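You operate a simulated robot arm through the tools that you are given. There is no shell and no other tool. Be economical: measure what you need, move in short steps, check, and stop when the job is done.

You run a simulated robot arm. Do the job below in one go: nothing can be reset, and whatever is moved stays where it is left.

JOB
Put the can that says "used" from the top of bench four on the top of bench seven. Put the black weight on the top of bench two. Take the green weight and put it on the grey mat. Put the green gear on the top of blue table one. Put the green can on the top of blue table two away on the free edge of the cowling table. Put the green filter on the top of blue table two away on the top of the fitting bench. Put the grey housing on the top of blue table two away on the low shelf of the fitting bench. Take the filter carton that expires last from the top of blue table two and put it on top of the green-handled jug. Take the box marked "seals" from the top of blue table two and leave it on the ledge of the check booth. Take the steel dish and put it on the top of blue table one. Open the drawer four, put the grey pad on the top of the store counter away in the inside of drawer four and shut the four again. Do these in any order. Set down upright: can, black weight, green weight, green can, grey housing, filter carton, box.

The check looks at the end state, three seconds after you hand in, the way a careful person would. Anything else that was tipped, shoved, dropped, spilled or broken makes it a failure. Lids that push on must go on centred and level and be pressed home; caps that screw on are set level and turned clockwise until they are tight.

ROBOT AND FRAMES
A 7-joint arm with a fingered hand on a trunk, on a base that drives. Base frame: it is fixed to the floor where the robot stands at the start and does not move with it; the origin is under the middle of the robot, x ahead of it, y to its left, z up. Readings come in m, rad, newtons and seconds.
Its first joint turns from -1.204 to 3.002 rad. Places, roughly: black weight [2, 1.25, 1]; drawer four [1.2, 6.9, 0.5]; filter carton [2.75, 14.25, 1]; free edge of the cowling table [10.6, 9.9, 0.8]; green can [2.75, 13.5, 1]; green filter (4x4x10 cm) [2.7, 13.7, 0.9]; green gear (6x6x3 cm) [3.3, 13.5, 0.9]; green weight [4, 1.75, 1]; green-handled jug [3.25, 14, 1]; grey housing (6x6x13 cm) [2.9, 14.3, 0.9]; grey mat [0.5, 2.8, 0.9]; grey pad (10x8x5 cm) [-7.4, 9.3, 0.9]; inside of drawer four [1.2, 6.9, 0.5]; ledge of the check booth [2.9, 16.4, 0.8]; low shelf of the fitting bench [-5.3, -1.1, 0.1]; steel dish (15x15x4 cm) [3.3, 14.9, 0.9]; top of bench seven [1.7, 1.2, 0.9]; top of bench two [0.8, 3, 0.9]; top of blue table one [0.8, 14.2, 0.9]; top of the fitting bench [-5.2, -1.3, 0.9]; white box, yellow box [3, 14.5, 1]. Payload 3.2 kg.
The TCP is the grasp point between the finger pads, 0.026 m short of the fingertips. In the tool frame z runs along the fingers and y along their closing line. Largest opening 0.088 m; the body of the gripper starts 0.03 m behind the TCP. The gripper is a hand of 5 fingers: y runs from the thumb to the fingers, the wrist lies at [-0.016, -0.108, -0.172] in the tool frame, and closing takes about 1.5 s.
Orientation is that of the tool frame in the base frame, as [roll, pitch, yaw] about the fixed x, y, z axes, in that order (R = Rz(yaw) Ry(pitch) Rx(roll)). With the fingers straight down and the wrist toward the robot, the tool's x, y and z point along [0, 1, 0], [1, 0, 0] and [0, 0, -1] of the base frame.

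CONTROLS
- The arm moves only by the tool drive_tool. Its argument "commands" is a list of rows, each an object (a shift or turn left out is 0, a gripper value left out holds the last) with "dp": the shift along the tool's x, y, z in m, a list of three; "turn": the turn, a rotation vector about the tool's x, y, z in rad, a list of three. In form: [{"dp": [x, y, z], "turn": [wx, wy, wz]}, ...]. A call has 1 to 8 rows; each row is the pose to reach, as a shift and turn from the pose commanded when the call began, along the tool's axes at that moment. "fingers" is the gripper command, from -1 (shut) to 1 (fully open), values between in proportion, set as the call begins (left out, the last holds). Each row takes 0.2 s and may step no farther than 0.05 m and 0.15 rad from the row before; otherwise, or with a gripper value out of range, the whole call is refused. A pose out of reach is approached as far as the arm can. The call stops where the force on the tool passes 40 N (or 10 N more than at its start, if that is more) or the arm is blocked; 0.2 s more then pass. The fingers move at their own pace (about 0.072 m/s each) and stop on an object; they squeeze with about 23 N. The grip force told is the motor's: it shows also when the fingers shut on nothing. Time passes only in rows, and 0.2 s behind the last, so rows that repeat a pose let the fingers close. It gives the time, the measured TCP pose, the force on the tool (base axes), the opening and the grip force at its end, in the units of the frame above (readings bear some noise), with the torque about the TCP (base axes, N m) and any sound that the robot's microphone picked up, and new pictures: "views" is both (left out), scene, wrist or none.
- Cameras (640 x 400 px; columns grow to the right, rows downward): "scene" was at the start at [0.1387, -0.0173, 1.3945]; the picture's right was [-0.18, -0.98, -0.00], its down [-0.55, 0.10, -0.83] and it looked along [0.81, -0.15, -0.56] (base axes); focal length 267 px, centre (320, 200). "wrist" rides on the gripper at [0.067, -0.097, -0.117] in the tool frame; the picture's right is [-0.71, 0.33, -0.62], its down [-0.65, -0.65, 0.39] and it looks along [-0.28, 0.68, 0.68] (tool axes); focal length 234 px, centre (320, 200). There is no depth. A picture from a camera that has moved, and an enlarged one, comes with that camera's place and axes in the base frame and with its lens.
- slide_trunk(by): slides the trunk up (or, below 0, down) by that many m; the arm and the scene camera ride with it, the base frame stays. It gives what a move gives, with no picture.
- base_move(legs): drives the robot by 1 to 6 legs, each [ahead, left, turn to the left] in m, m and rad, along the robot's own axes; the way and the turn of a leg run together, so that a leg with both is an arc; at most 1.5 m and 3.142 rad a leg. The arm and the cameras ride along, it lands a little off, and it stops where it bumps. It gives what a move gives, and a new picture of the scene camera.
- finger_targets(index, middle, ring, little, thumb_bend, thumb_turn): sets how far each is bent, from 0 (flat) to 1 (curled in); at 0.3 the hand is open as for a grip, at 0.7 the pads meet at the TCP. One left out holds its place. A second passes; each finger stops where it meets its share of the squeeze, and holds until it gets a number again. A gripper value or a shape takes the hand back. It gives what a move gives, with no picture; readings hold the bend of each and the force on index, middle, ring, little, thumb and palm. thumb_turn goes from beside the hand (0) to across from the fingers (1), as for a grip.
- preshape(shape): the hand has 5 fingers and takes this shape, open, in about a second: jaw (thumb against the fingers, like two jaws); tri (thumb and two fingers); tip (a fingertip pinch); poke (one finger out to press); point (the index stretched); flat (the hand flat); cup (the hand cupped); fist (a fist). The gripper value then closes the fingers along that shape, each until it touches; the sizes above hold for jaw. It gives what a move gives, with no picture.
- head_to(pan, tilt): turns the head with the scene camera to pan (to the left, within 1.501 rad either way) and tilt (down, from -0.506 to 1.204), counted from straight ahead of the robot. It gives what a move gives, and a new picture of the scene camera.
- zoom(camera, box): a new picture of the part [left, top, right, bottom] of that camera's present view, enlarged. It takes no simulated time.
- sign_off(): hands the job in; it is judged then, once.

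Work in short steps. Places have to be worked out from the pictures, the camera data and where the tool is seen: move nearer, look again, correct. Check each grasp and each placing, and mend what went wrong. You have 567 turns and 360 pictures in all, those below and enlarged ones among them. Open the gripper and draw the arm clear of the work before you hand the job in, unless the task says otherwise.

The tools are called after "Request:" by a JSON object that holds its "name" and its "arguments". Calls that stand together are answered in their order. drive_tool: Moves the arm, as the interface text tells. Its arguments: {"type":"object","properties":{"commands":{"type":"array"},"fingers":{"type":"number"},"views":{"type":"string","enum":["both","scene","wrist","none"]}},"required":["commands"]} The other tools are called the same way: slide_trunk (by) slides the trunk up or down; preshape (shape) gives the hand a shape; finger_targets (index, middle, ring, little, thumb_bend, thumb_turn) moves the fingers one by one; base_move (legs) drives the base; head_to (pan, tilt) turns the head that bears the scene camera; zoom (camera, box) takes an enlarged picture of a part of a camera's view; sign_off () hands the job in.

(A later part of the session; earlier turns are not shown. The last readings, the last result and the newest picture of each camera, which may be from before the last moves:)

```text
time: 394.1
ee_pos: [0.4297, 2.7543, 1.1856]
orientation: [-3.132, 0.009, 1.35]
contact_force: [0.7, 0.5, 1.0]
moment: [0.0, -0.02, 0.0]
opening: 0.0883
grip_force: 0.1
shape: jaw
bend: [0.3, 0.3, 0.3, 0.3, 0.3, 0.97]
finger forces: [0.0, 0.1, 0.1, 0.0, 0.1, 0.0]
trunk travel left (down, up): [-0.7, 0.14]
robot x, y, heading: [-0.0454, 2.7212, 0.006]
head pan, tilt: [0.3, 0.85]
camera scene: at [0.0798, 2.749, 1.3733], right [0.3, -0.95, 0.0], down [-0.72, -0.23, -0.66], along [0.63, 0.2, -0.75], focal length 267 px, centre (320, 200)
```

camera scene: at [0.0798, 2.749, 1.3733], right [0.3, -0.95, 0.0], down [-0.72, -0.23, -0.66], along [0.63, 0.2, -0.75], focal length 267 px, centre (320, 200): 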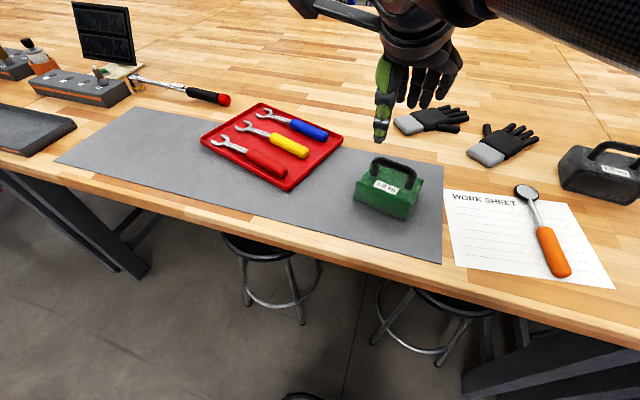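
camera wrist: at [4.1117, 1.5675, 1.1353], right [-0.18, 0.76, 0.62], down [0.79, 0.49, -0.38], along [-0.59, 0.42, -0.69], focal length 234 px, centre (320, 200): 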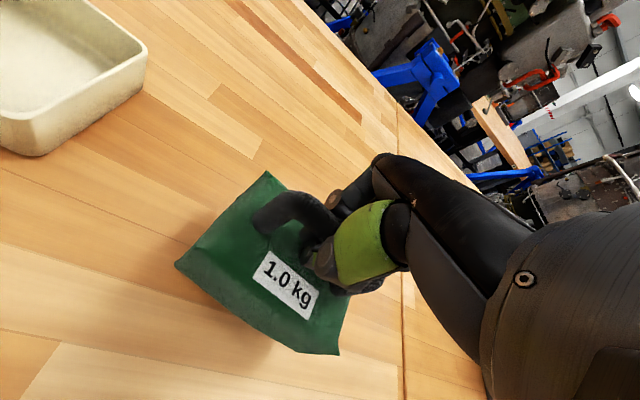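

Both weights are placed. Next are the blue tables at y≈14; the west side floor looked open, so I back out and turn to face west.

Request:
{"name": "base_move", "arguments": {"legs": [[0, -0.36, 0], [-0.8, 0, 0], [0, -0.2, 0], [0, 0, -1.57], [0, 0, -1.57]]}}

Request:
{"name": "head_to", "arguments": {"pan": -0.5, "tilt": 0.25}}

```text
time: 409.2
ee_pos: [-1.319, 2.1431, 1.1841]
orientation: [-3.129, 0.008, -1.797]
contact_force: [-0.7, 0.1, -0.4]
moment: [-0.02, -0.02, 0.02]
opening: 0.0878
grip_force: 0.1
shape: jaw
bend: [0.3, 0.3, 0.3, 0.3, 0.3, 0.97]
finger forces: [0.0, 0.1, 0.1, 0.1, 0.0, 0.0]
trunk travel left (down, up): [-0.7, 0.14]
robot x, y, heading: [-0.8431, 2.1682, -3.141]
head pan, tilt: [0.3, 0.85]
camera scene: at [-0.9646, 2.1423, 1.3732], right [-0.3, 0.95, 0.0], down [0.72, 0.22, -0.66], along [-0.63, -0.2, -0.75], focal length 267 px, centre (320, 200)
```

scene: 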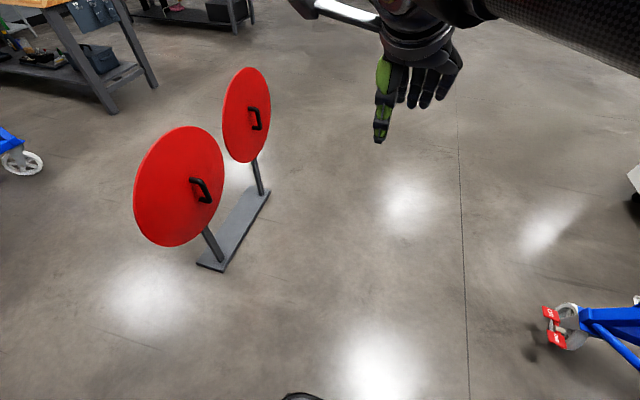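

```text
time: 410.3
ee_pos: [-1.318, 2.1421, 1.1844]
orientation: [-3.13, 0.007, -1.797]
contact_force: [-0.6, 0.4, -0.1]
moment: [-0.01, 0.0, 0.03]
opening: 0.0877
grip_force: 0.0
shape: jaw
bend: [0.3, 0.3, 0.3, 0.3, 0.3, 0.97]
finger forces: [0.0, 0.0, 0.1, 0.1, 0.0, 0.0]
trunk travel left (down, up): [-0.7, 0.14]
robot x, y, heading: [-0.8399, 2.1695, -3.142]
head pan, tilt: [-0.499, 0.25]
camera scene: at [-0.9721, 2.21, 1.4262], right [0.48, 0.88, 0.0], down [0.22, -0.12, -0.97], along [-0.85, 0.46, -0.25], focal length 267 px, centre (320, 200)
```

scene: 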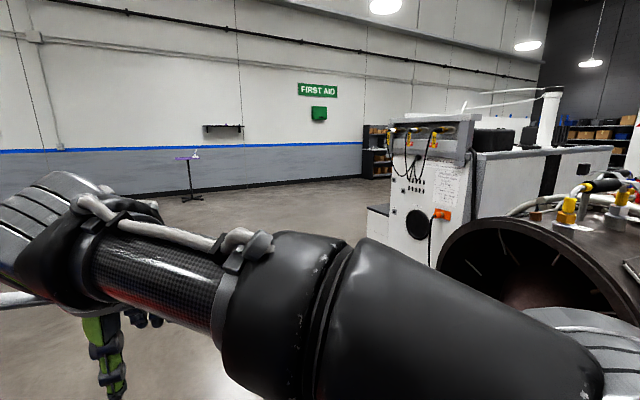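

West floor is open. I drive to x≈-4.3, turn to face +y and look.

Request:
{"name": "base_move", "arguments": {"legs": [[1.5, 0, 0], [1.5, 0, 0], [0.45, 0, 0], [0, 0, -1.57]]}}

Request:
{"name": "head_to", "arguments": {"pan": 0.0, "tilt": 0.2}}

```text
time: 431.0
ee_pos: [-4.3444, 2.6122, 1.1831]
orientation: [-3.131, 0.007, 2.933]
contact_force: [-0.7, 0.5, -0.2]
moment: [0.0, 0.01, 0.03]
opening: 0.0879
grip_force: 0.0
shape: jaw
bend: [0.3, 0.3, 0.3, 0.3, 0.3, 0.97]
finger forces: [0.1, 0.0, 0.0, 0.0, 0.0, 0.0]
trunk travel left (down, up): [-0.7, 0.14]
robot x, y, heading: [-4.3103, 2.1345, 1.596]
head pan, tilt: [-0.499, 0.25]
camera scene: at [-4.2683, 2.2675, 1.4263], right [0.89, -0.46, 0.0], down [-0.11, -0.22, -0.97], along [0.45, 0.86, -0.25], focal length 267 px, centre (320, 200)
```

scene: 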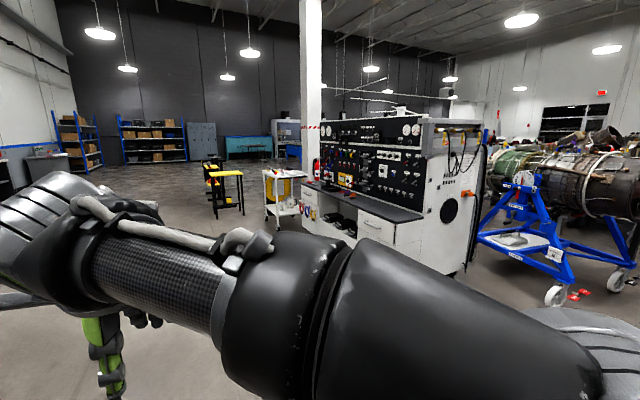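

```text
time: 431.9
ee_pos: [-4.3454, 2.611, 1.185]
orientation: [-3.129, 0.007, 2.933]
contact_force: [0.6, 0.4, -0.1]
moment: [-0.01, 0.01, 0.03]
opening: 0.0878
grip_force: 0.1
shape: jaw
bend: [0.3, 0.3, 0.3, 0.3, 0.3, 0.97]
finger forces: [0.1, 0.1, 0.0, 0.0, 0.1, 0.1]
trunk travel left (down, up): [-0.7, 0.14]
robot x, y, heading: [-4.3103, 2.1329, 1.592]
head pan, tilt: [0.0, 0.201]
camera scene: at [-4.3131, 2.2778, 1.4309], right [1.0, 0.02, 0.0], down [0.0, -0.2, -0.98], along [-0.02, 0.98, -0.2], focal length 267 px, centre (320, 200)
```

scene: 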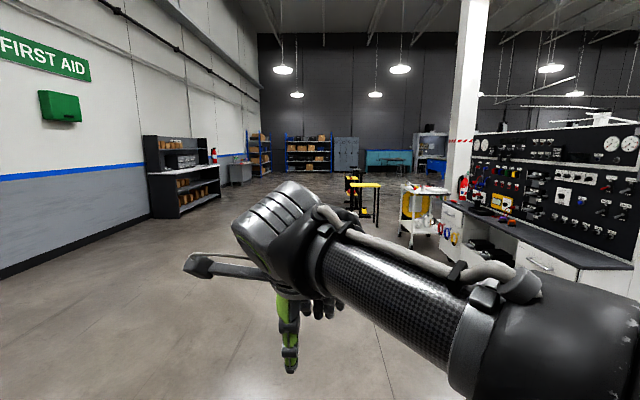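

The wall aisle is wide. I drive north to y≈6.5 and look around for the drawers and the store counter.

Request:
{"name": "base_move", "arguments": {"legs": [[0, 0, -0.02], [1.5, 0, 0], [1.5, 0, 0], [1.4, 0, 0]]}}

Request:
{"name": "head_to", "arguments": {"pan": -1.0, "tilt": 0.2}}

Request:
{"name": "head_to", "arguments": {"pan": 0.5, "tilt": 0.25}}

```text
time: 453.4
ee_pos: [-4.3331, 7.0285, 1.1838]
orientation: [-3.13, 0.008, 2.916]
contact_force: [-0.3, 0.5, -0.3]
moment: [0.01, 0.01, 0.0]
opening: 0.0878
grip_force: 0.1
shape: jaw
bend: [0.3, 0.3, 0.3, 0.3, 0.3, 0.97]
finger forces: [0.0, 0.0, 0.0, 0.0, 0.0, 0.0]
trunk travel left (down, up): [-0.7, 0.14]
robot x, y, heading: [-4.3085, 6.5533, 1.575]
head pan, tilt: [0.0, 0.201]
camera scene: at [-4.3074, 6.6947, 1.4309], right [1.0, 0.0, 0.0], down [0.0, -0.2, -0.98], along [0.0, 0.98, -0.2], focal length 267 px, centre (320, 200)
```

scene: 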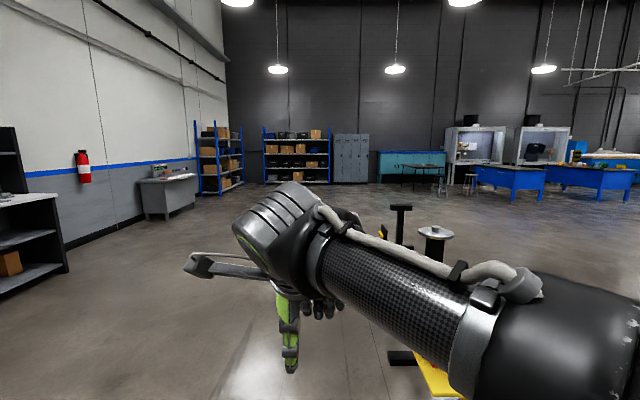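

```text
time: 454.6
ee_pos: [-4.3345, 7.0293, 1.1844]
orientation: [-3.129, 0.006, 2.915]
contact_force: [0.3, 0.1, 0.2]
moment: [0.01, -0.01, 0.01]
opening: 0.0877
grip_force: 0.1
shape: jaw
bend: [0.3, 0.3, 0.3, 0.3, 0.3, 0.97]
finger forces: [0.0, 0.0, 0.1, 0.1, 0.0, 0.1]
trunk travel left (down, up): [-0.7, 0.14]
robot x, y, heading: [-4.3089, 6.5513, 1.568]
head pan, tilt: [-1.0, 0.201]
camera scene: at [-4.2289, 6.6521, 1.4309], right [0.54, -0.84, 0.0], down [-0.17, -0.11, -0.98], along [0.82, 0.53, -0.2], focal length 267 px, centre (320, 200)
```

scene: 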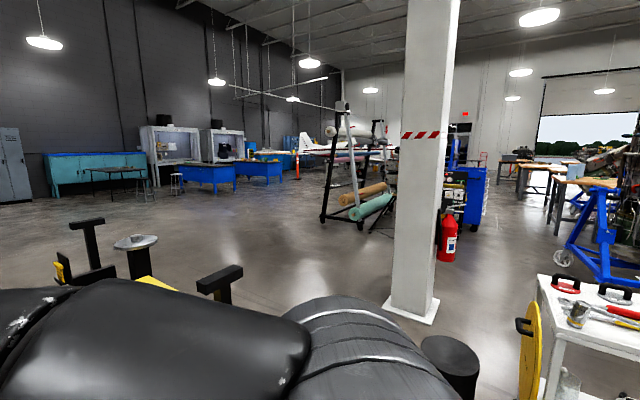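

```text
time: 456.2
ee_pos: [-4.3339, 7.0285, 1.1851]
orientation: [-3.13, 0.007, 2.917]
contact_force: [-0.5, -0.5, -0.3]
moment: [0.02, -0.01, 0.01]
opening: 0.0879
grip_force: 0.1
shape: jaw
bend: [0.3, 0.3, 0.3, 0.3, 0.3, 0.97]
finger forces: [0.0, 0.0, 0.1, 0.0, 0.1, 0.0]
trunk travel left (down, up): [-0.7, 0.14]
robot x, y, heading: [-4.3078, 6.5508, 1.572]
head pan, tilt: [0.499, 0.25]
camera scene: at [-4.352, 6.6833, 1.4263], right [0.88, 0.48, 0.0], down [0.12, -0.22, -0.97], along [-0.47, 0.85, -0.25], focal length 267 px, centre (320, 200)
```

scene: 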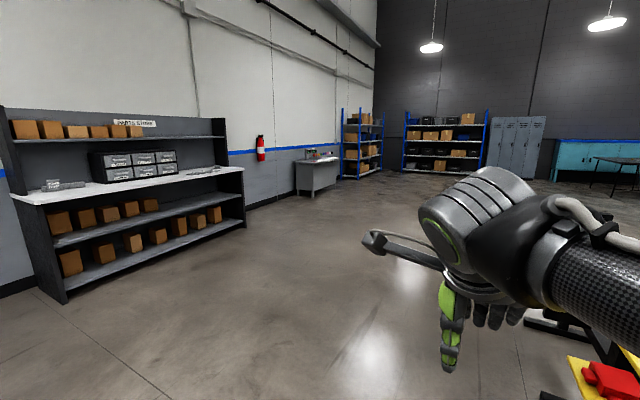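

The blue cabinet at right (≈(1.2, 6.9)) should hold drawer four; the "PARTS STORE" counter is at left. I zoom on both.

Request:
{"name": "zoom", "arguments": {"camera": "scene", "box": [20, 110, 260, 260]}}

Request:
{"name": "head_to", "arguments": {"pan": -1.3, "tilt": 0.2}}

Request:
{"name": "zoom", "arguments": {"camera": "scene", "box": [330, 110, 490, 230]}}

```text
2.67 times, centred on (140, 185) of scene
camera zoom: at [-4.352, 6.6833, 1.4263], right [0.88, 0.48, 0.0], down [0.12, -0.22, -0.97], along [-0.47, 0.85, -0.25], focal length 713 px, centre (800, 240)
```

zoom: 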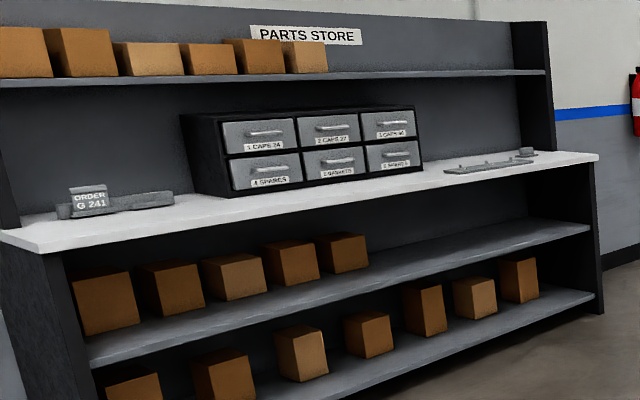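

```text
time: 458.0
ee_pos: [-4.3347, 7.0305, 1.1849]
orientation: [-3.128, 0.008, 2.918]
contact_force: [-1.0, 0.1, 0.0]
moment: [0.03, 0.0, -0.04]
opening: 0.0879
grip_force: 0.1
shape: jaw
bend: [0.3, 0.3, 0.3, 0.3, 0.3, 0.97]
finger forces: [0.0, 0.1, 0.0, 0.0, 0.0, 0.0]
trunk travel left (down, up): [-0.7, 0.14]
robot x, y, heading: [-4.3079, 6.5543, 1.571]
head pan, tilt: [-1.3, 0.201]
camera scene: at [-4.2174, 6.6268, 1.4309], right [0.27, -0.96, 0.0], down [-0.19, -0.05, -0.98], along [0.94, 0.27, -0.2], focal length 267 px, centre (320, 200)
```

scene: 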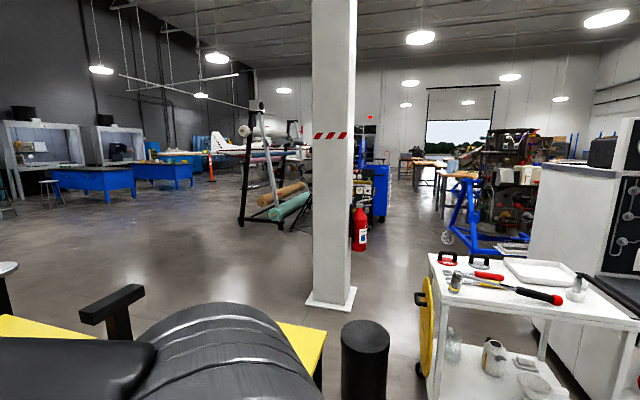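

```text
3.33 times, centred on (410, 170) of scene
camera zoom: at [-4.2174, 6.6268, 1.4309], right [0.27, -0.96, 0.0], down [-0.19, -0.05, -0.98], along [0.94, 0.27, -0.2], focal length 891 px, centre (20, 300)
```

zoom: 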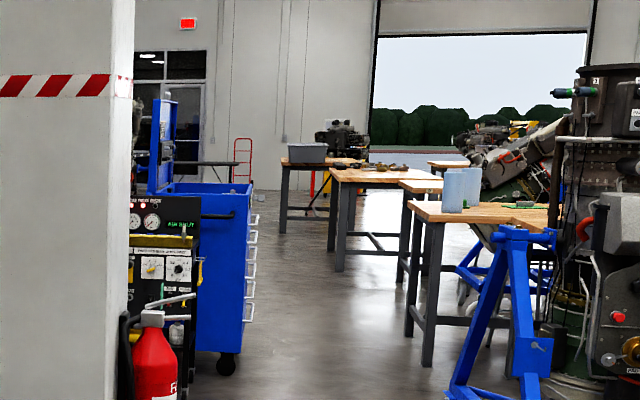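

Drawer handles of the blue cart face -y. The direct way is cluttered, so I go north first past the yellow stand, then face east.

Request:
{"name": "base_move", "arguments": {"legs": [[0, 0.5, 0], [1.1, 0, 0], [1.1, 0, 0], [0, 0, -1.57]]}}

Request:
{"name": "head_to", "arguments": {"pan": 0.0, "tilt": 0.25}}

```text
time: 475.1
ee_pos: [-4.3625, 8.7703, 1.1847]
orientation: [-3.129, 0.007, 1.365]
contact_force: [0.4, -0.4, 0.5]
moment: [0.0, -0.02, -0.01]
opening: 0.0877
grip_force: 0.1
shape: jaw
bend: [0.3, 0.3, 0.3, 0.3, 0.3, 0.97]
finger forces: [0.0, 0.0, 0.0, 0.0, 0.0, 0.1]
trunk travel left (down, up): [-0.7, 0.14]
robot x, y, heading: [-4.8345, 8.737, 0.028]
head pan, tilt: [-1.3, 0.201]
camera scene: at [-4.7601, 8.6451, 1.4309], right [-0.96, -0.29, 0.0], down [-0.06, 0.19, -0.98], along [0.29, -0.94, -0.2], focal length 267 px, centre (320, 200)
```

scene: 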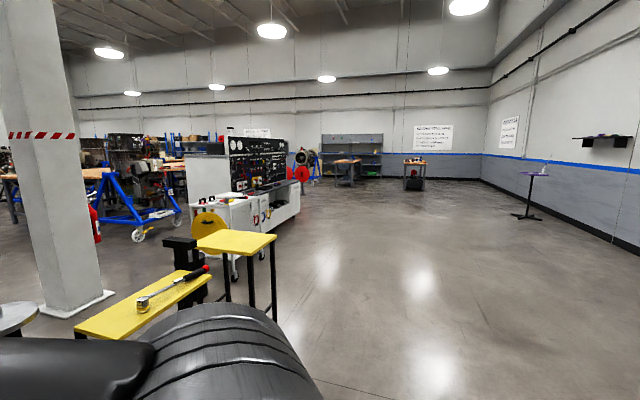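

```text
time: 476.6
ee_pos: [-4.3633, 8.77, 1.1842]
orientation: [-3.128, 0.006, 1.367]
contact_force: [0.2, -0.6, -0.5]
moment: [0.0, 0.0, 0.01]
opening: 0.0883
grip_force: 0.0
shape: jaw
bend: [0.3, 0.3, 0.3, 0.3, 0.3, 0.97]
finger forces: [0.0, 0.0, 0.1, 0.1, 0.1, 0.0]
trunk travel left (down, up): [-0.7, 0.14]
robot x, y, heading: [-4.8399, 8.7306, 0.03]
head pan, tilt: [0.0, 0.25]
camera scene: at [-4.6939, 8.7365, 1.4263], right [0.02, -1.0, 0.0], down [-0.25, -0.01, -0.97], along [0.97, 0.02, -0.25], focal length 267 px, centre (320, 200)
```

scene: 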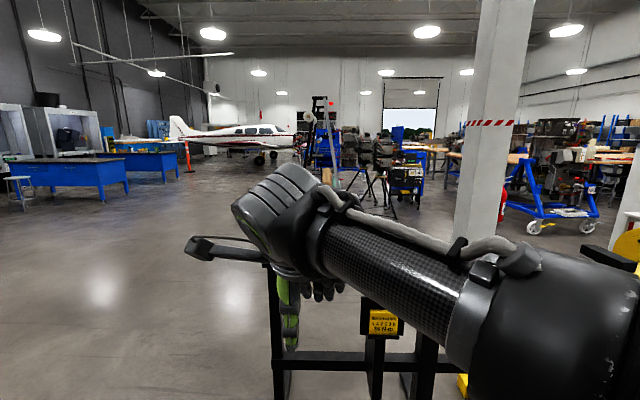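

A black-yellow stand is right ahead; I shift north to y≈10.4 and then drive east.

Request:
{"name": "base_move", "arguments": {"legs": [[0, 1.4, -0.03], [0, 0.3, 0], [1.5, 0, 0], [1.5, 0, 0]]}}

Request:
{"name": "head_to", "arguments": {"pan": -0.6, "tilt": 0.25}}

```text
time: 499.4
ee_pos: [-1.3688, 10.4959, 1.1846]
orientation: [-3.129, 0.006, 1.348]
contact_force: [0.5, 0.1, -0.2]
moment: [0.0, -0.05, -0.01]
opening: 0.0877
grip_force: 0.1
shape: jaw
bend: [0.3, 0.3, 0.3, 0.3, 0.3, 0.97]
finger forces: [0.1, 0.0, 0.0, 0.0, 0.0, 0.1]
trunk travel left (down, up): [-0.7, 0.14]
robot x, y, heading: [-1.8447, 10.4686, 0.008]
head pan, tilt: [0.0, 0.25]
camera scene: at [-1.7001, 10.4671, 1.4263], right [0.01, -1.0, 0.0], down [-0.25, 0.0, -0.97], along [0.97, 0.01, -0.25], focal length 267 px, centre (320, 200)
```

scene: 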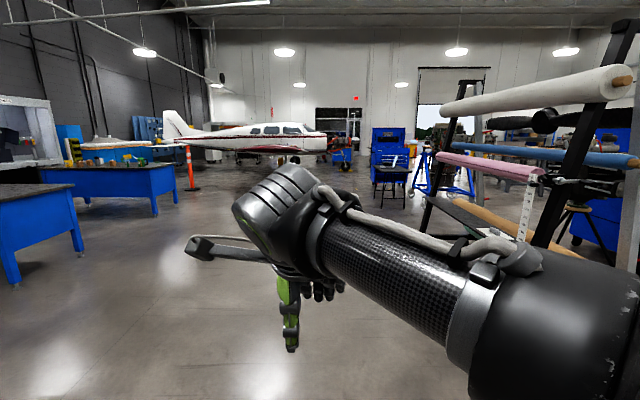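

```text
time: 500.4
ee_pos: [-1.3684, 10.4933, 1.1836]
orientation: [-3.129, 0.007, 1.348]
contact_force: [0.6, 0.2, 0.6]
moment: [-0.02, -0.02, 0.02]
opening: 0.0878
grip_force: 0.1
shape: jaw
bend: [0.3, 0.3, 0.3, 0.3, 0.3, 0.97]
finger forces: [0.0, 0.0, 0.0, 0.0, 0.0, 0.0]
trunk travel left (down, up): [-0.7, 0.14]
robot x, y, heading: [-1.8467, 10.4702, 0.006]
head pan, tilt: [-0.6, 0.25]
camera scene: at [-1.7161, 10.4144, 1.4263], right [-0.56, -0.83, 0.0], down [-0.2, 0.14, -0.97], along [0.8, -0.54, -0.25], focal length 267 px, centre (320, 200)
```

scene: 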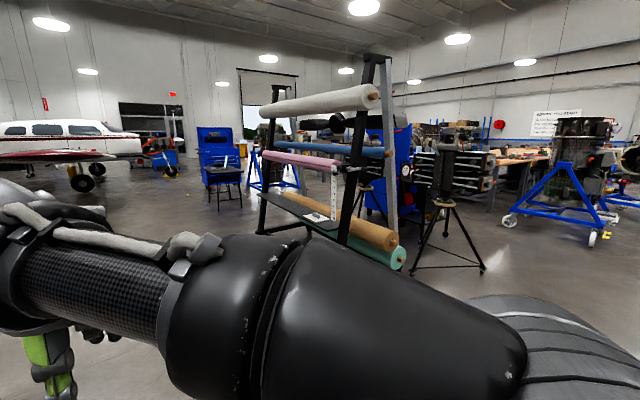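

The two blue tables are to the left ahead. I drive east to x≈2 and turn north to look between them.

Request:
{"name": "base_move", "arguments": {"legs": [[0, 0.5, 0], [1.4, 0, 0], [1.4, 0, 0], [1.05, 0, 0], [0, 0, 1.56]]}}

Request:
{"name": "head_to", "arguments": {"pan": 0.0, "tilt": 0.3}}

```text
time: 525.3
ee_pos: [1.982, 11.4103, 1.1841]
orientation: [-3.13, 0.009, 2.879]
contact_force: [0.1, 0.0, -0.1]
moment: [0.0, -0.01, 0.01]
opening: 0.088
grip_force: 0.1
shape: jaw
bend: [0.3, 0.3, 0.3, 0.3, 0.3, 0.97]
finger forces: [0.0, 0.0, 0.1, 0.1, 0.1, 0.0]
trunk travel left (down, up): [-0.7, 0.14]
robot x, y, heading: [1.9863, 10.9349, 1.539]
head pan, tilt: [-0.6, 0.25]
camera scene: at [2.0485, 11.0564, 1.4263], right [0.81, -0.59, 0.0], down [-0.15, -0.2, -0.97], along [0.57, 0.78, -0.25], focal length 267 px, centre (320, 200)
```

scene: 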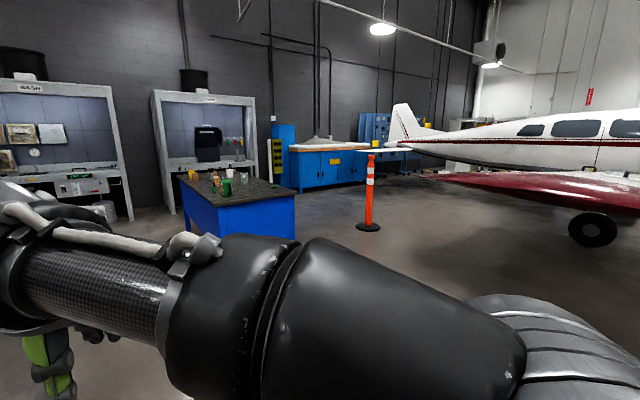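

```text
time: 526.3
ee_pos: [1.9818, 11.4099, 1.1838]
orientation: [-3.129, 0.007, 2.881]
contact_force: [0.5, -0.5, 0.3]
moment: [0.04, -0.03, -0.01]
opening: 0.088
grip_force: 0.1
shape: jaw
bend: [0.3, 0.3, 0.3, 0.3, 0.3, 0.97]
finger forces: [0.1, 0.0, 0.1, 0.0, 0.0, 0.1]
trunk travel left (down, up): [-0.7, 0.14]
robot x, y, heading: [1.9893, 10.9295, 1.537]
head pan, tilt: [0.0, 0.3]
camera scene: at [1.9965, 11.0744, 1.4216], right [1.0, -0.03, 0.0], down [-0.01, -0.3, -0.96], along [0.03, 0.95, -0.3], focal length 267 px, centre (320, 200)
```

scene: 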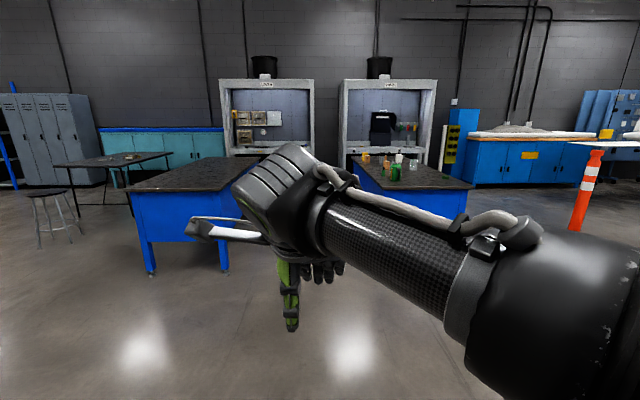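

Table two spans about x 2.5–3.35, y 13.1–15.1, with a gap between the tables. I drive into the gap and turn east.

Request:
{"name": "base_move", "arguments": {"legs": [[0, 0.2, 0.03], [1.4, 0, 0], [1.3, 0, 0], [0, 0, -1.57]]}}

Request:
{"name": "head_to", "arguments": {"pan": 0.2, "tilt": 0.5}}

```text
time: 544.5
ee_pos: [2.2762, 13.6637, 1.184]
orientation: [-3.129, 0.007, 1.337]
contact_force: [0.0, 0.0, -0.3]
moment: [0.03, -0.01, 0.0]
opening: 0.088
grip_force: 0.0
shape: jaw
bend: [0.3, 0.3, 0.3, 0.3, 0.3, 0.97]
finger forces: [0.1, 0.1, 0.1, 0.0, 0.0, 0.0]
trunk travel left (down, up): [-0.7, 0.14]
robot x, y, heading: [1.7981, 13.6386, -0.007]
head pan, tilt: [0.0, 0.3]
camera scene: at [1.9434, 13.641, 1.4216], right [-0.01, -1.0, 0.0], down [-0.3, 0.0, -0.96], along [0.96, 0.0, -0.3], focal length 267 px, centre (320, 200)
```

scene: 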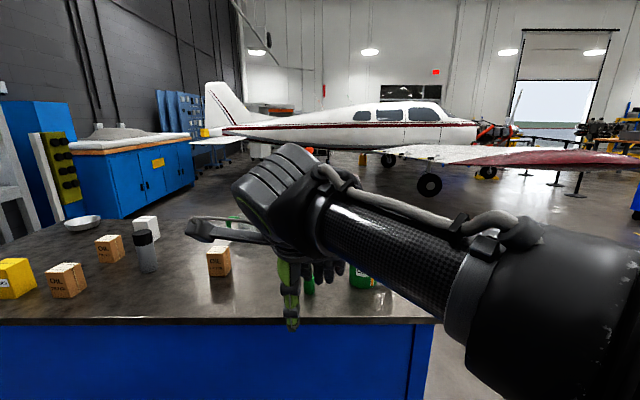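

```text
time: 545.2
ee_pos: [2.2754, 13.6643, 1.1845]
orientation: [-3.13, 0.008, 1.336]
contact_force: [0.0, -0.4, 0.0]
moment: [0.0, 0.0, -0.04]
opening: 0.088
grip_force: 0.0
shape: jaw
bend: [0.3, 0.3, 0.3, 0.3, 0.3, 0.97]
finger forces: [0.1, 0.0, 0.0, 0.0, 0.0, 0.0]
trunk travel left (down, up): [-0.7, 0.14]
robot x, y, heading: [1.8005, 13.6449, -0.006]
head pan, tilt: [0.201, 0.499]
camera scene: at [1.9393, 13.6591, 1.4032], right [0.19, -0.98, 0.0], down [-0.47, -0.09, -0.88], along [0.86, 0.17, -0.48], focal length 267 px, centre (320, 200)
```

scene: 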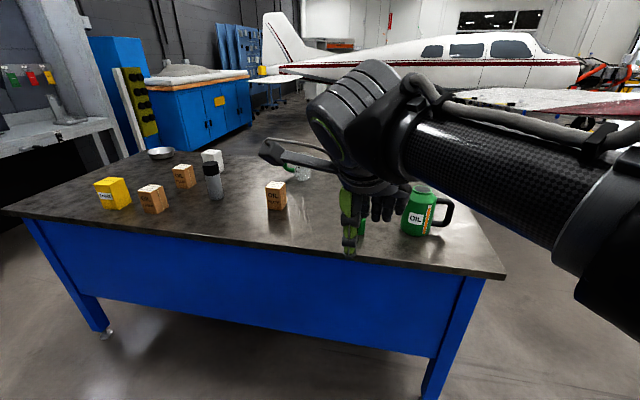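

Table two is in view. I zoom in on its items.

Request:
{"name": "zoom", "arguments": {"camera": "scene", "box": [80, 130, 320, 230]}}

Request:
{"name": "zoom", "arguments": {"camera": "scene", "box": [250, 120, 480, 280]}}

```text
2.67 times, centred on (200, 180) of scene
camera zoom: at [1.9393, 13.6591, 1.4032], right [0.19, -0.98, 0.0], down [-0.47, -0.09, -0.88], along [0.86, 0.17, -0.48], focal length 713 px, centre (640, 253)
```

zoom: 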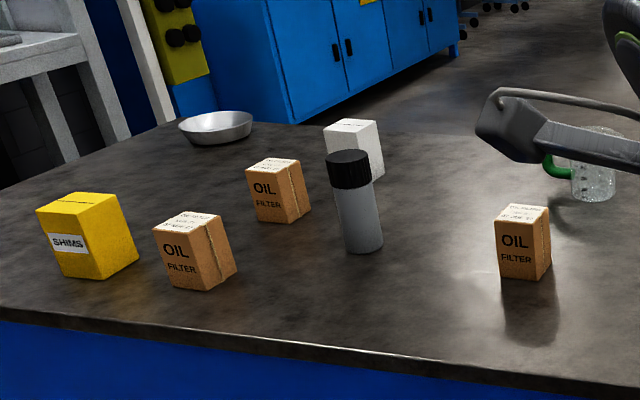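

```text
2.50 times, centred on (365, 200) of scene
camera zoom: at [1.9393, 13.6591, 1.4032], right [0.19, -0.98, 0.0], down [-0.47, -0.09, -0.88], along [0.86, 0.17, -0.48], focal length 668 px, centre (208, 200)
```

zoom: 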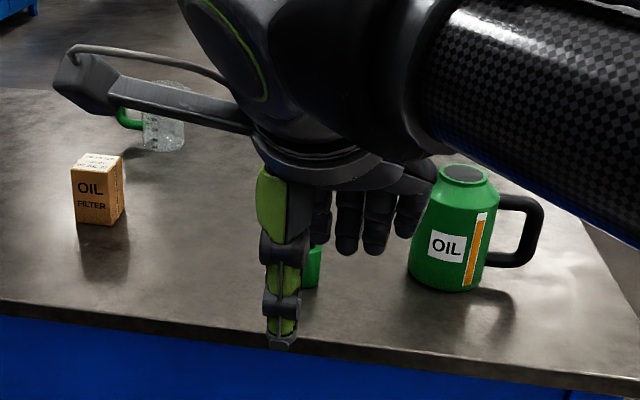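

Yellow is "SHIMS", so white must be "seals". I move closer, opposite the cartons, to read the expiry dates on their tops.

Request:
{"name": "base_move", "arguments": {"legs": [[0, 0.55, 0], [0.3, 0, 0]]}}

Request:
{"name": "head_to", "arguments": {"pan": 0.1, "tilt": 0.8}}

```text
time: 550.0
ee_pos: [2.579, 14.21, 1.1843]
orientation: [-3.129, 0.006, 1.326]
contact_force: [-0.3, 0.3, 0.6]
moment: [-0.01, -0.03, -0.01]
opening: 0.0878
grip_force: 0.0
shape: jaw
bend: [0.3, 0.3, 0.3, 0.3, 0.3, 0.97]
finger forces: [0.0, 0.0, 0.0, 0.1, 0.0, 0.0]
trunk travel left (down, up): [-0.7, 0.14]
robot x, y, heading: [2.1034, 14.1943, -0.013]
head pan, tilt: [0.201, 0.499]
camera scene: at [2.2437, 14.2076, 1.4032], right [0.19, -0.98, 0.0], down [-0.47, -0.09, -0.88], along [0.86, 0.16, -0.48], focal length 267 px, centre (320, 200)
```

scene: 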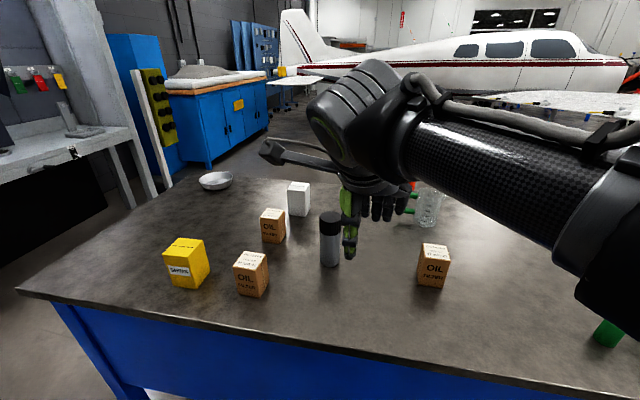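

```text
time: 550.8
ee_pos: [2.5806, 14.2095, 1.1848]
orientation: [-3.128, 0.006, 1.326]
contact_force: [-0.6, 0.6, 0.0]
moment: [-0.01, 0.0, -0.02]
opening: 0.0879
grip_force: 0.1
shape: jaw
bend: [0.3, 0.3, 0.3, 0.3, 0.3, 0.97]
finger forces: [0.1, 0.0, 0.1, 0.1, 0.0, 0.0]
trunk travel left (down, up): [-0.7, 0.14]
robot x, y, heading: [2.1041, 14.1947, -0.008]
head pan, tilt: [0.099, 0.799]
camera scene: at [2.2343, 14.1976, 1.3773], right [0.09, -1.0, 0.0], down [-0.71, -0.06, -0.7], along [0.7, 0.06, -0.72], focal length 267 px, centre (320, 200)
```

scene: 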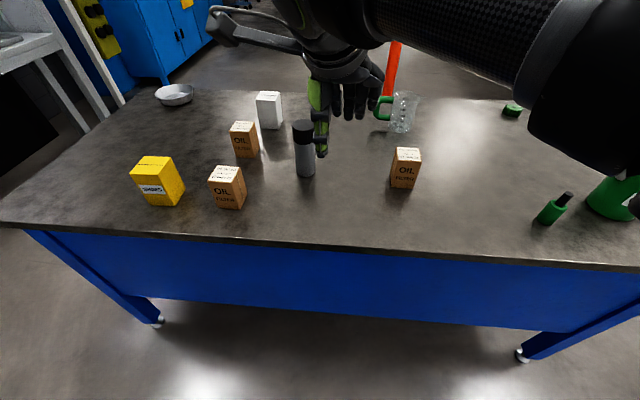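

I zoom in on the three carton tops.

Request:
{"name": "zoom", "arguments": {"camera": "scene", "box": [200, 110, 280, 215]}}

Request:
{"name": "zoom", "arguments": {"camera": "scene", "box": [370, 135, 440, 195]}}

```text
3.81 times, centred on (240, 162) of scene
camera zoom: at [2.2343, 14.1976, 1.3773], right [0.09, -1.0, 0.0], down [-0.71, -0.06, -0.7], along [0.7, 0.06, -0.72], focal length 1019 px, centre (625, 343)
```

zoom: 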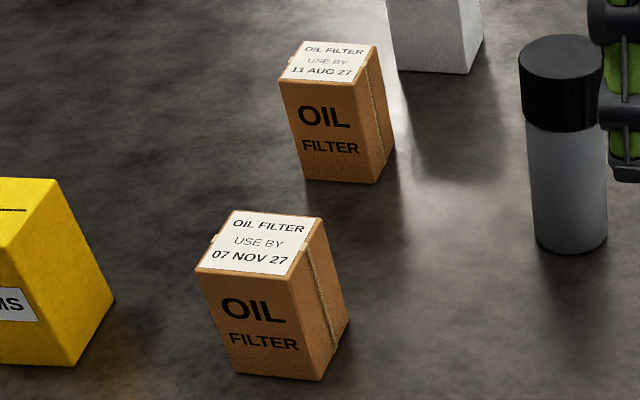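

```text
6.67 times, centred on (405, 165) of scene
camera zoom: at [2.2343, 14.1976, 1.3773], right [0.09, -1.0, 0.0], down [-0.71, -0.06, -0.7], along [0.7, 0.06, -0.72], focal length 1783 px, centre (-247, 433)
```

zoom: 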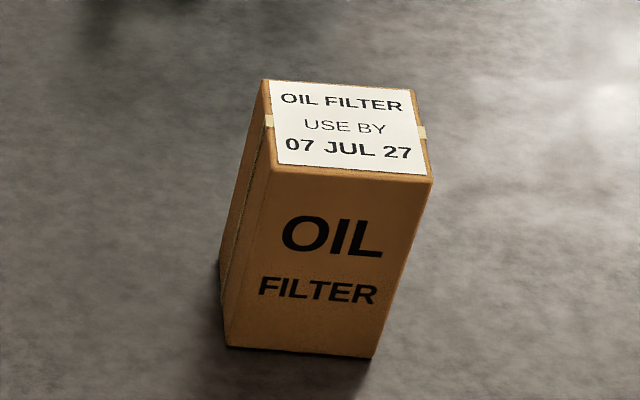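

The 07 NOV 27 carton is the one. I zoom on the jug and gear.

Request:
{"name": "zoom", "arguments": {"camera": "scene", "box": [360, 80, 440, 140]}}

Request:
{"name": "zoom", "arguments": {"camera": "scene", "box": [490, 90, 640, 240]}}

```text
6.67 times, centred on (400, 110) of scene
camera zoom: at [2.2343, 14.1976, 1.3773], right [0.09, -1.0, 0.0], down [-0.71, -0.06, -0.7], along [0.7, 0.06, -0.72], focal length 1783 px, centre (-213, 800)
```

zoom: 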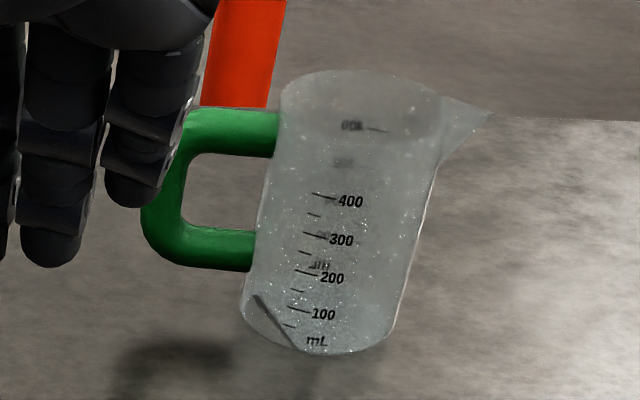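

```text
2.67 times, centred on (565, 165) of scene
camera zoom: at [2.2343, 14.1976, 1.3773], right [0.09, -1.0, 0.0], down [-0.71, -0.06, -0.7], along [0.7, 0.06, -0.72], focal length 713 px, centre (-333, 293)
```

zoom: 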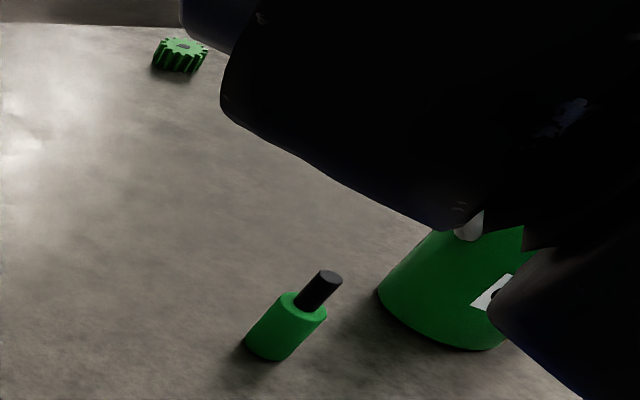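

Jug rim is ~7.5 cm, the carton ~6.7 cm wide, so it can rest on it. I shift left and bring the open hand above the NOV carton (≈(2.68, 14.46)).

Request:
{"name": "base_move", "arguments": {"legs": [[0, 0.22, 0.01]]}}

Request:
{"name": "drive_tool", "arguments": {"commands": [{"dp": [0.005, 0.03, 0], "turn": [0, 0, -0.08]}, {"dp": [0.01, 0.06, 0], "turn": [0, 0, -0.16]}, {"dp": [0.01, 0.08, 0], "turn": [0, 0, -0.22]}, {"dp": [0.01, 0.09, 0.02], "turn": [0, 0, -0.22]}, {"dp": [0.01, 0.09, 0.04], "turn": [0, 0, -0.22]}]}}

```text
time: 552.5
ee_pos: [2.5803, 14.4369, 1.1834]
orientation: [-3.129, 0.007, 1.336]
contact_force: [0.2, -0.4, -0.8]
moment: [0.0, -0.01, -0.01]
opening: 0.0878
grip_force: 0.1
shape: jaw
bend: [0.3, 0.3, 0.3, 0.3, 0.3, 0.97]
finger forces: [0.1, 0.0, 0.0, 0.0, 0.1, 0.0]
trunk travel left (down, up): [-0.7, 0.14]
robot x, y, heading: [2.1027, 14.4136, -0.005]
head pan, tilt: [0.099, 0.799]
camera scene: at [2.2365, 14.4213, 1.3772], right [0.09, -1.0, 0.0], down [-0.71, -0.07, -0.7], along [0.69, 0.07, -0.72], focal length 267 px, centre (320, 200)
```

scene: 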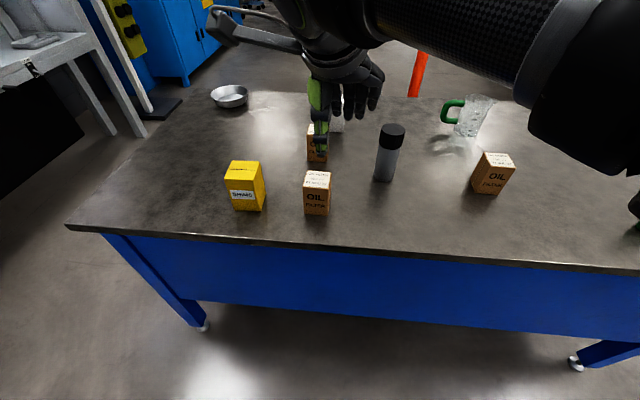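

```text
time: 553.7
ee_pos: [2.6709, 14.4249, 1.1445]
orientation: [-3.127, 0.003, 1.559]
contact_force: [-0.7, 0.1, 0.5]
moment: [0.01, 0.0, 0.01]
opening: 0.0881
grip_force: 0.1
shape: jaw
bend: [0.3, 0.3, 0.3, 0.3, 0.3, 0.97]
finger forces: [0.1, 0.1, 0.1, 0.1, 0.1, 0.0]
trunk travel left (down, up): [-0.7, 0.14]
robot x, y, heading: [2.1045, 14.4159, -0.001]
head pan, tilt: [0.099, 0.799]
camera scene: at [2.2362, 14.4212, 1.3773], right [0.1, -1.0, 0.0], down [-0.71, -0.07, -0.7], along [0.69, 0.07, -0.72], focal length 267 px, centre (320, 200)
camera wrist: at [2.5749, 14.4942, 1.2606], right [0.33, -0.71, 0.62], down [-0.67, -0.64, -0.38], along [0.67, -0.29, -0.69], focal length 234 px, centre (320, 200)
```

scene: 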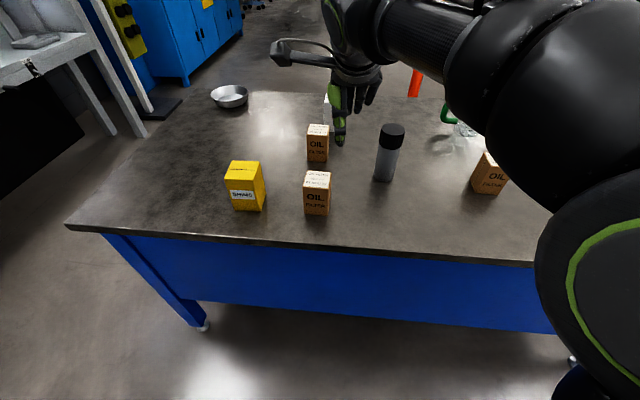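
wrist: 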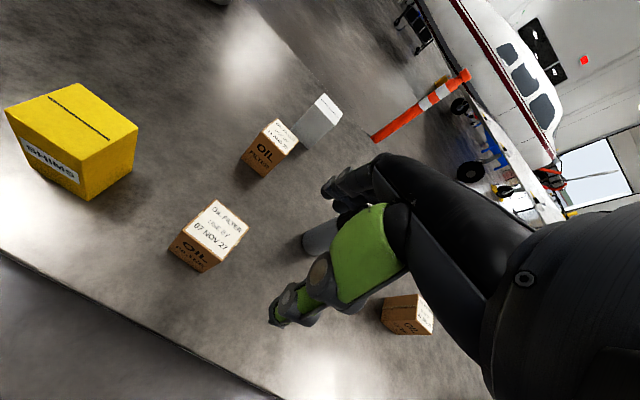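

Triangulated: carton top at (2.706, 14.476, 0.957), so this table is at z≈0.86. I position above and descend around it.

Request:
{"name": "drive_tool", "arguments": {"commands": [{"dp": [0.025, 0.018, 0.03], "turn": [0, 0, 0.03]}, {"dp": [0.051, 0.035, 0.06], "turn": [0, 0, 0.06]}, {"dp": [0.051, 0.035, 0.1], "turn": [0, 0, 0.06]}, {"dp": [0.051, 0.035, 0.13], "turn": [0, 0, 0.06]}, {"dp": [0.051, 0.035, 0.15], "turn": [0, 0, 0.06]}, {"dp": [0.051, 0.035, 0.15], "turn": [0, 0, 0.06]}]}}

```text
time: 555.3
ee_pos: [2.7133, 14.4571, 1.0145]
orientation: [-3.135, -0.059, 1.458]
contact_force: [0.5, -1.0, -0.3]
moment: [0.0, 0.04, -0.02]
opening: 0.0881
grip_force: 0.1
shape: jaw
bend: [0.3, 0.3, 0.3, 0.3, 0.3, 0.97]
finger forces: [0.0, 0.1, 0.0, 0.0, 0.0, 0.0]
trunk travel left (down, up): [-0.7, 0.14]
robot x, y, heading: [2.108, 14.4174, -0.0]
head pan, tilt: [0.099, 0.799]
stopped in row 6: the arm was blocked; the commanded pose is now the measured one
camera scene: at [2.2367, 14.4207, 1.3772], right [0.1, -1.0, 0.0], down [-0.71, -0.07, -0.7], along [0.69, 0.07, -0.72], focal length 267 px, centre (320, 200)
camera wrist: at [2.6239, 14.5282, 1.1336], right [0.25, -0.78, 0.58], down [-0.72, -0.55, -0.42], along [0.64, -0.31, -0.7], focal length 234 px, centre (320, 200)
```

scene: 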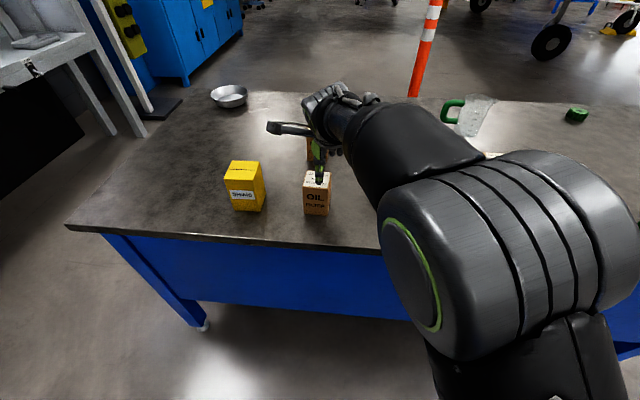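
wrist: 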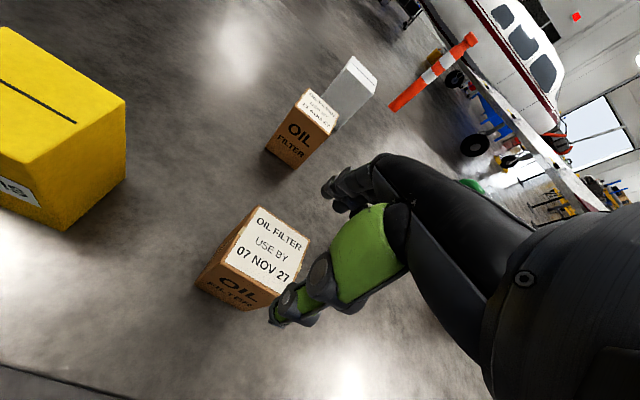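

The arm blocked itself (elbow near the body) at this height with the target to my left. I rise, slide the base so that the target is on my right, and lower the trunk.

Request:
{"name": "drive_tool", "arguments": {"commands": [{"dp": [0, 0, -0.05]}, {"dp": [0, -0.02, -0.1]}, {"dp": [0, -0.04, -0.14]}, {"dp": [0, -0.06, -0.16]}], "views": "none"}}

Request:
{"name": "base_move", "arguments": {"legs": [[0, 0.17, 0]]}}

Request:
{"name": "slide_trunk", "arguments": {"by": -0.1}}

```text
refused: row 2 steps farther than a row can; nothing moved
```

```text
time: 556.8
ee_pos: [2.714, 14.628, 1.0133]
orientation: [-3.135, -0.059, 1.457]
contact_force: [-0.4, -0.3, -0.2]
moment: [0.0, -0.01, 0.0]
opening: 0.0881
grip_force: 0.1
shape: jaw
bend: [0.3, 0.3, 0.3, 0.3, 0.3, 0.97]
finger forces: [0.0, 0.0, 0.0, 0.0, 0.0, 0.0]
trunk travel left (down, up): [-0.7, 0.14]
robot x, y, heading: [2.1056, 14.5855, -0.001]
head pan, tilt: [0.099, 0.799]
camera scene: at [2.2374, 14.5916, 1.3772], right [0.09, -1.0, 0.0], down [-0.71, -0.07, -0.7], along [0.69, 0.06, -0.72], focal length 267 px, centre (320, 200)
```

scene: 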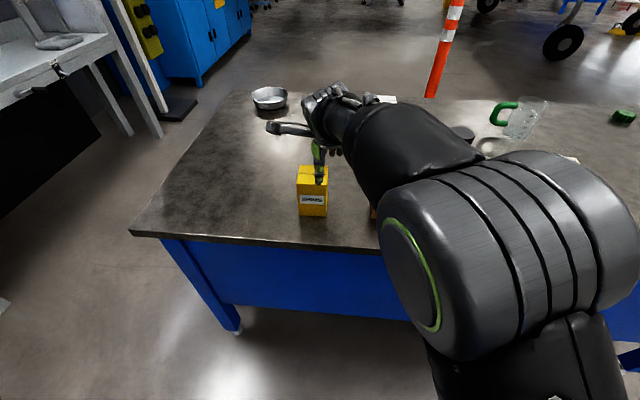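

```text
time: 557.8
ee_pos: [2.7195, 14.628, 0.9434]
orientation: [3.106, -0.075, 1.459]
contact_force: [-7.6, -1.5, 17.5]
moment: [0.15, 0.04, 0.08]
opening: 0.0877
grip_force: 0.0
shape: jaw
bend: [0.26, 0.3, 0.3, 0.3, 0.21, 0.97]
finger forces: [12.0, 0.0, 0.1, 0.0, 20.3, 0.0]
trunk travel left (down, up): [-0.612, 0.228]
robot x, y, heading: [2.1054, 14.5862, -0.002]
head pan, tilt: [0.099, 0.799]
stopped: the force on the tool passed its limit (the readings are from after the stop); the commanded pose is now the measured one
```

That was my mistake: the hand hadn't risen and came down on the shims box. I raise the trunk back at once and check.

Request:
{"name": "slide_trunk", "arguments": {"by": 0.12}}

Request:
{"name": "head_to", "arguments": {"pan": 0.1, "tilt": 0.75}}

```text
time: 559.3
ee_pos: [2.7205, 14.6267, 1.0571]
orientation: [3.115, -0.069, 1.457]
contact_force: [-0.3, 0.1, -1.0]
moment: [-0.07, -0.03, 0.0]
opening: 0.0877
grip_force: 0.0
shape: jaw
bend: [0.26, 0.3, 0.3, 0.3, 0.22, 0.97]
finger forces: [9.4, 0.0, 0.1, 0.0, 9.4, 0.1]
trunk travel left (down, up): [-0.732, 0.108]
robot x, y, heading: [2.1016, 14.5894, -0.007]
head pan, tilt: [0.099, 0.799]
```

```text
time: 560.0
ee_pos: [2.7205, 14.6274, 1.0574]
orientation: [3.117, -0.071, 1.459]
contact_force: [-0.4, -0.9, -0.9]
moment: [-0.03, -0.05, 0.02]
opening: 0.0877
grip_force: 0.0
shape: jaw
bend: [0.26, 0.3, 0.3, 0.3, 0.22, 0.97]
finger forces: [9.4, 0.0, 0.0, 0.0, 9.5, 0.1]
trunk travel left (down, up): [-0.732, 0.108]
robot x, y, heading: [2.1025, 14.5837, -0.006]
head pan, tilt: [0.099, 0.75]
camera scene: at [2.2399, 14.5912, 1.4131], right [0.09, -1.0, 0.0], down [-0.68, -0.06, -0.73], along [0.73, 0.07, -0.68], focal length 267 px, centre (320, 200)
```

scene: 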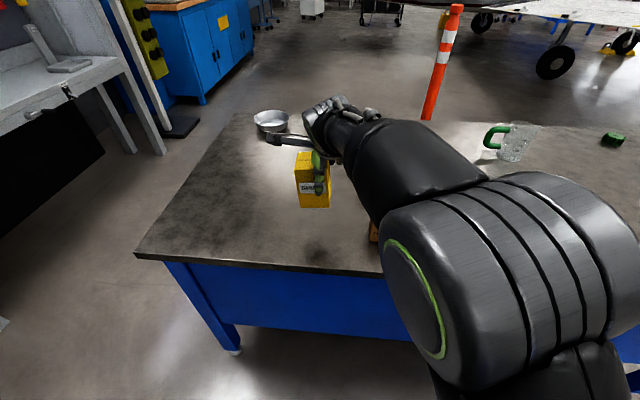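

The shims box got wedged between thumb and index and was lifted. I lower it straight back to where it stood.

Request:
{"name": "slide_trunk", "arguments": {"by": -0.1}}

Request:
{"name": "zoom", "arguments": {"camera": "scene", "box": [240, 90, 400, 240]}}

```text
time: 561.3
ee_pos: [2.7199, 14.6284, 0.9593]
orientation: [3.117, -0.073, 1.459]
contact_force: [-0.7, -0.3, -1.9]
moment: [-0.04, -0.03, 0.02]
opening: 0.0879
grip_force: 0.0
shape: jaw
bend: [0.26, 0.3, 0.3, 0.3, 0.22, 0.97]
finger forces: [9.2, 0.0, 0.0, 0.0, 9.3, 0.0]
trunk travel left (down, up): [-0.632, 0.208]
robot x, y, heading: [2.1089, 14.5827, -0.005]
head pan, tilt: [0.099, 0.75]
```

```text
2.67 times, centred on (320, 165) of scene
camera zoom: at [2.2398, 14.5912, 1.3132], right [0.09, -1.0, 0.0], down [-0.68, -0.06, -0.73], along [0.73, 0.07, -0.68], focal length 713 px, centre (320, 293)
```

zoom: 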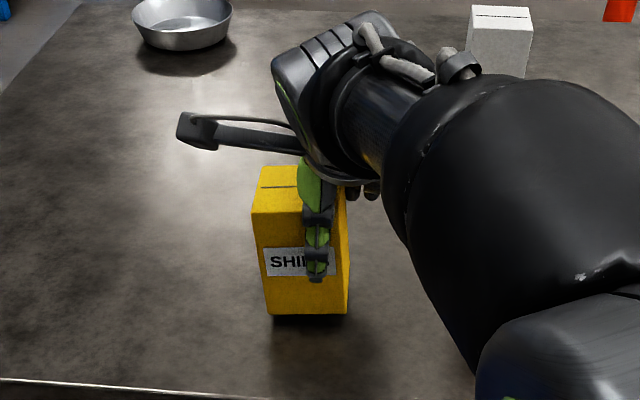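

The box hovers ~1.5 cm above the table. I lower a bit more.

Request:
{"name": "slide_trunk", "arguments": {"by": -0.014}}

```text
time: 561.9
ee_pos: [2.7208, 14.6277, 0.9439]
orientation: [3.114, -0.072, 1.459]
contact_force: [-1.3, -0.8, 2.7]
moment: [0.05, -0.08, -0.03]
opening: 0.0874
grip_force: 0.0
shape: jaw
bend: [0.26, 0.3, 0.3, 0.3, 0.22, 0.97]
finger forces: [10.9, 0.1, 0.0, 0.1, 10.1, 0.0]
trunk travel left (down, up): [-0.618, 0.222]
robot x, y, heading: [2.1062, 14.589, -0.001]
head pan, tilt: [0.099, 0.75]
```

Force turned upward: the box touches the table. I spread thumb and fingers wider to free it.

Request:
{"name": "finger_targets", "arguments": {"index": 0.0, "middle": 0.0, "ring": 0.0, "little": 0.0, "thumb_bend": 0.0}}

Request:
{"name": "zoom", "arguments": {"camera": "scene", "box": [240, 90, 400, 240]}}

```text
time: 562.9
ee_pos: [2.7213, 14.6273, 0.9434]
orientation: [3.117, -0.07, 1.459]
contact_force: [-0.4, -0.4, 1.0]
moment: [0.01, -0.02, 0.02]
opening: 0.1267
grip_force: 0.7
shape: fingers
bend: [0.0, 0.0, 0.0, 0.0, 0.01, 0.97]
finger forces: [0.0, 0.0, 0.1, 0.1, 0.7, 0.0]
trunk travel left (down, up): [-0.618, 0.222]
robot x, y, heading: [2.1041, 14.5842, -0.006]
head pan, tilt: [0.099, 0.75]
```

```text
2.67 times, centred on (320, 165) of scene
camera zoom: at [2.2394, 14.5911, 1.2992], right [0.09, -1.0, 0.0], down [-0.68, -0.06, -0.73], along [0.73, 0.07, -0.68], focal length 713 px, centre (320, 293)
```

zoom: 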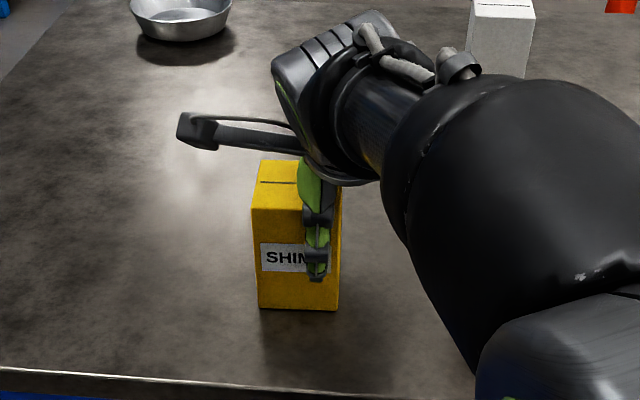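

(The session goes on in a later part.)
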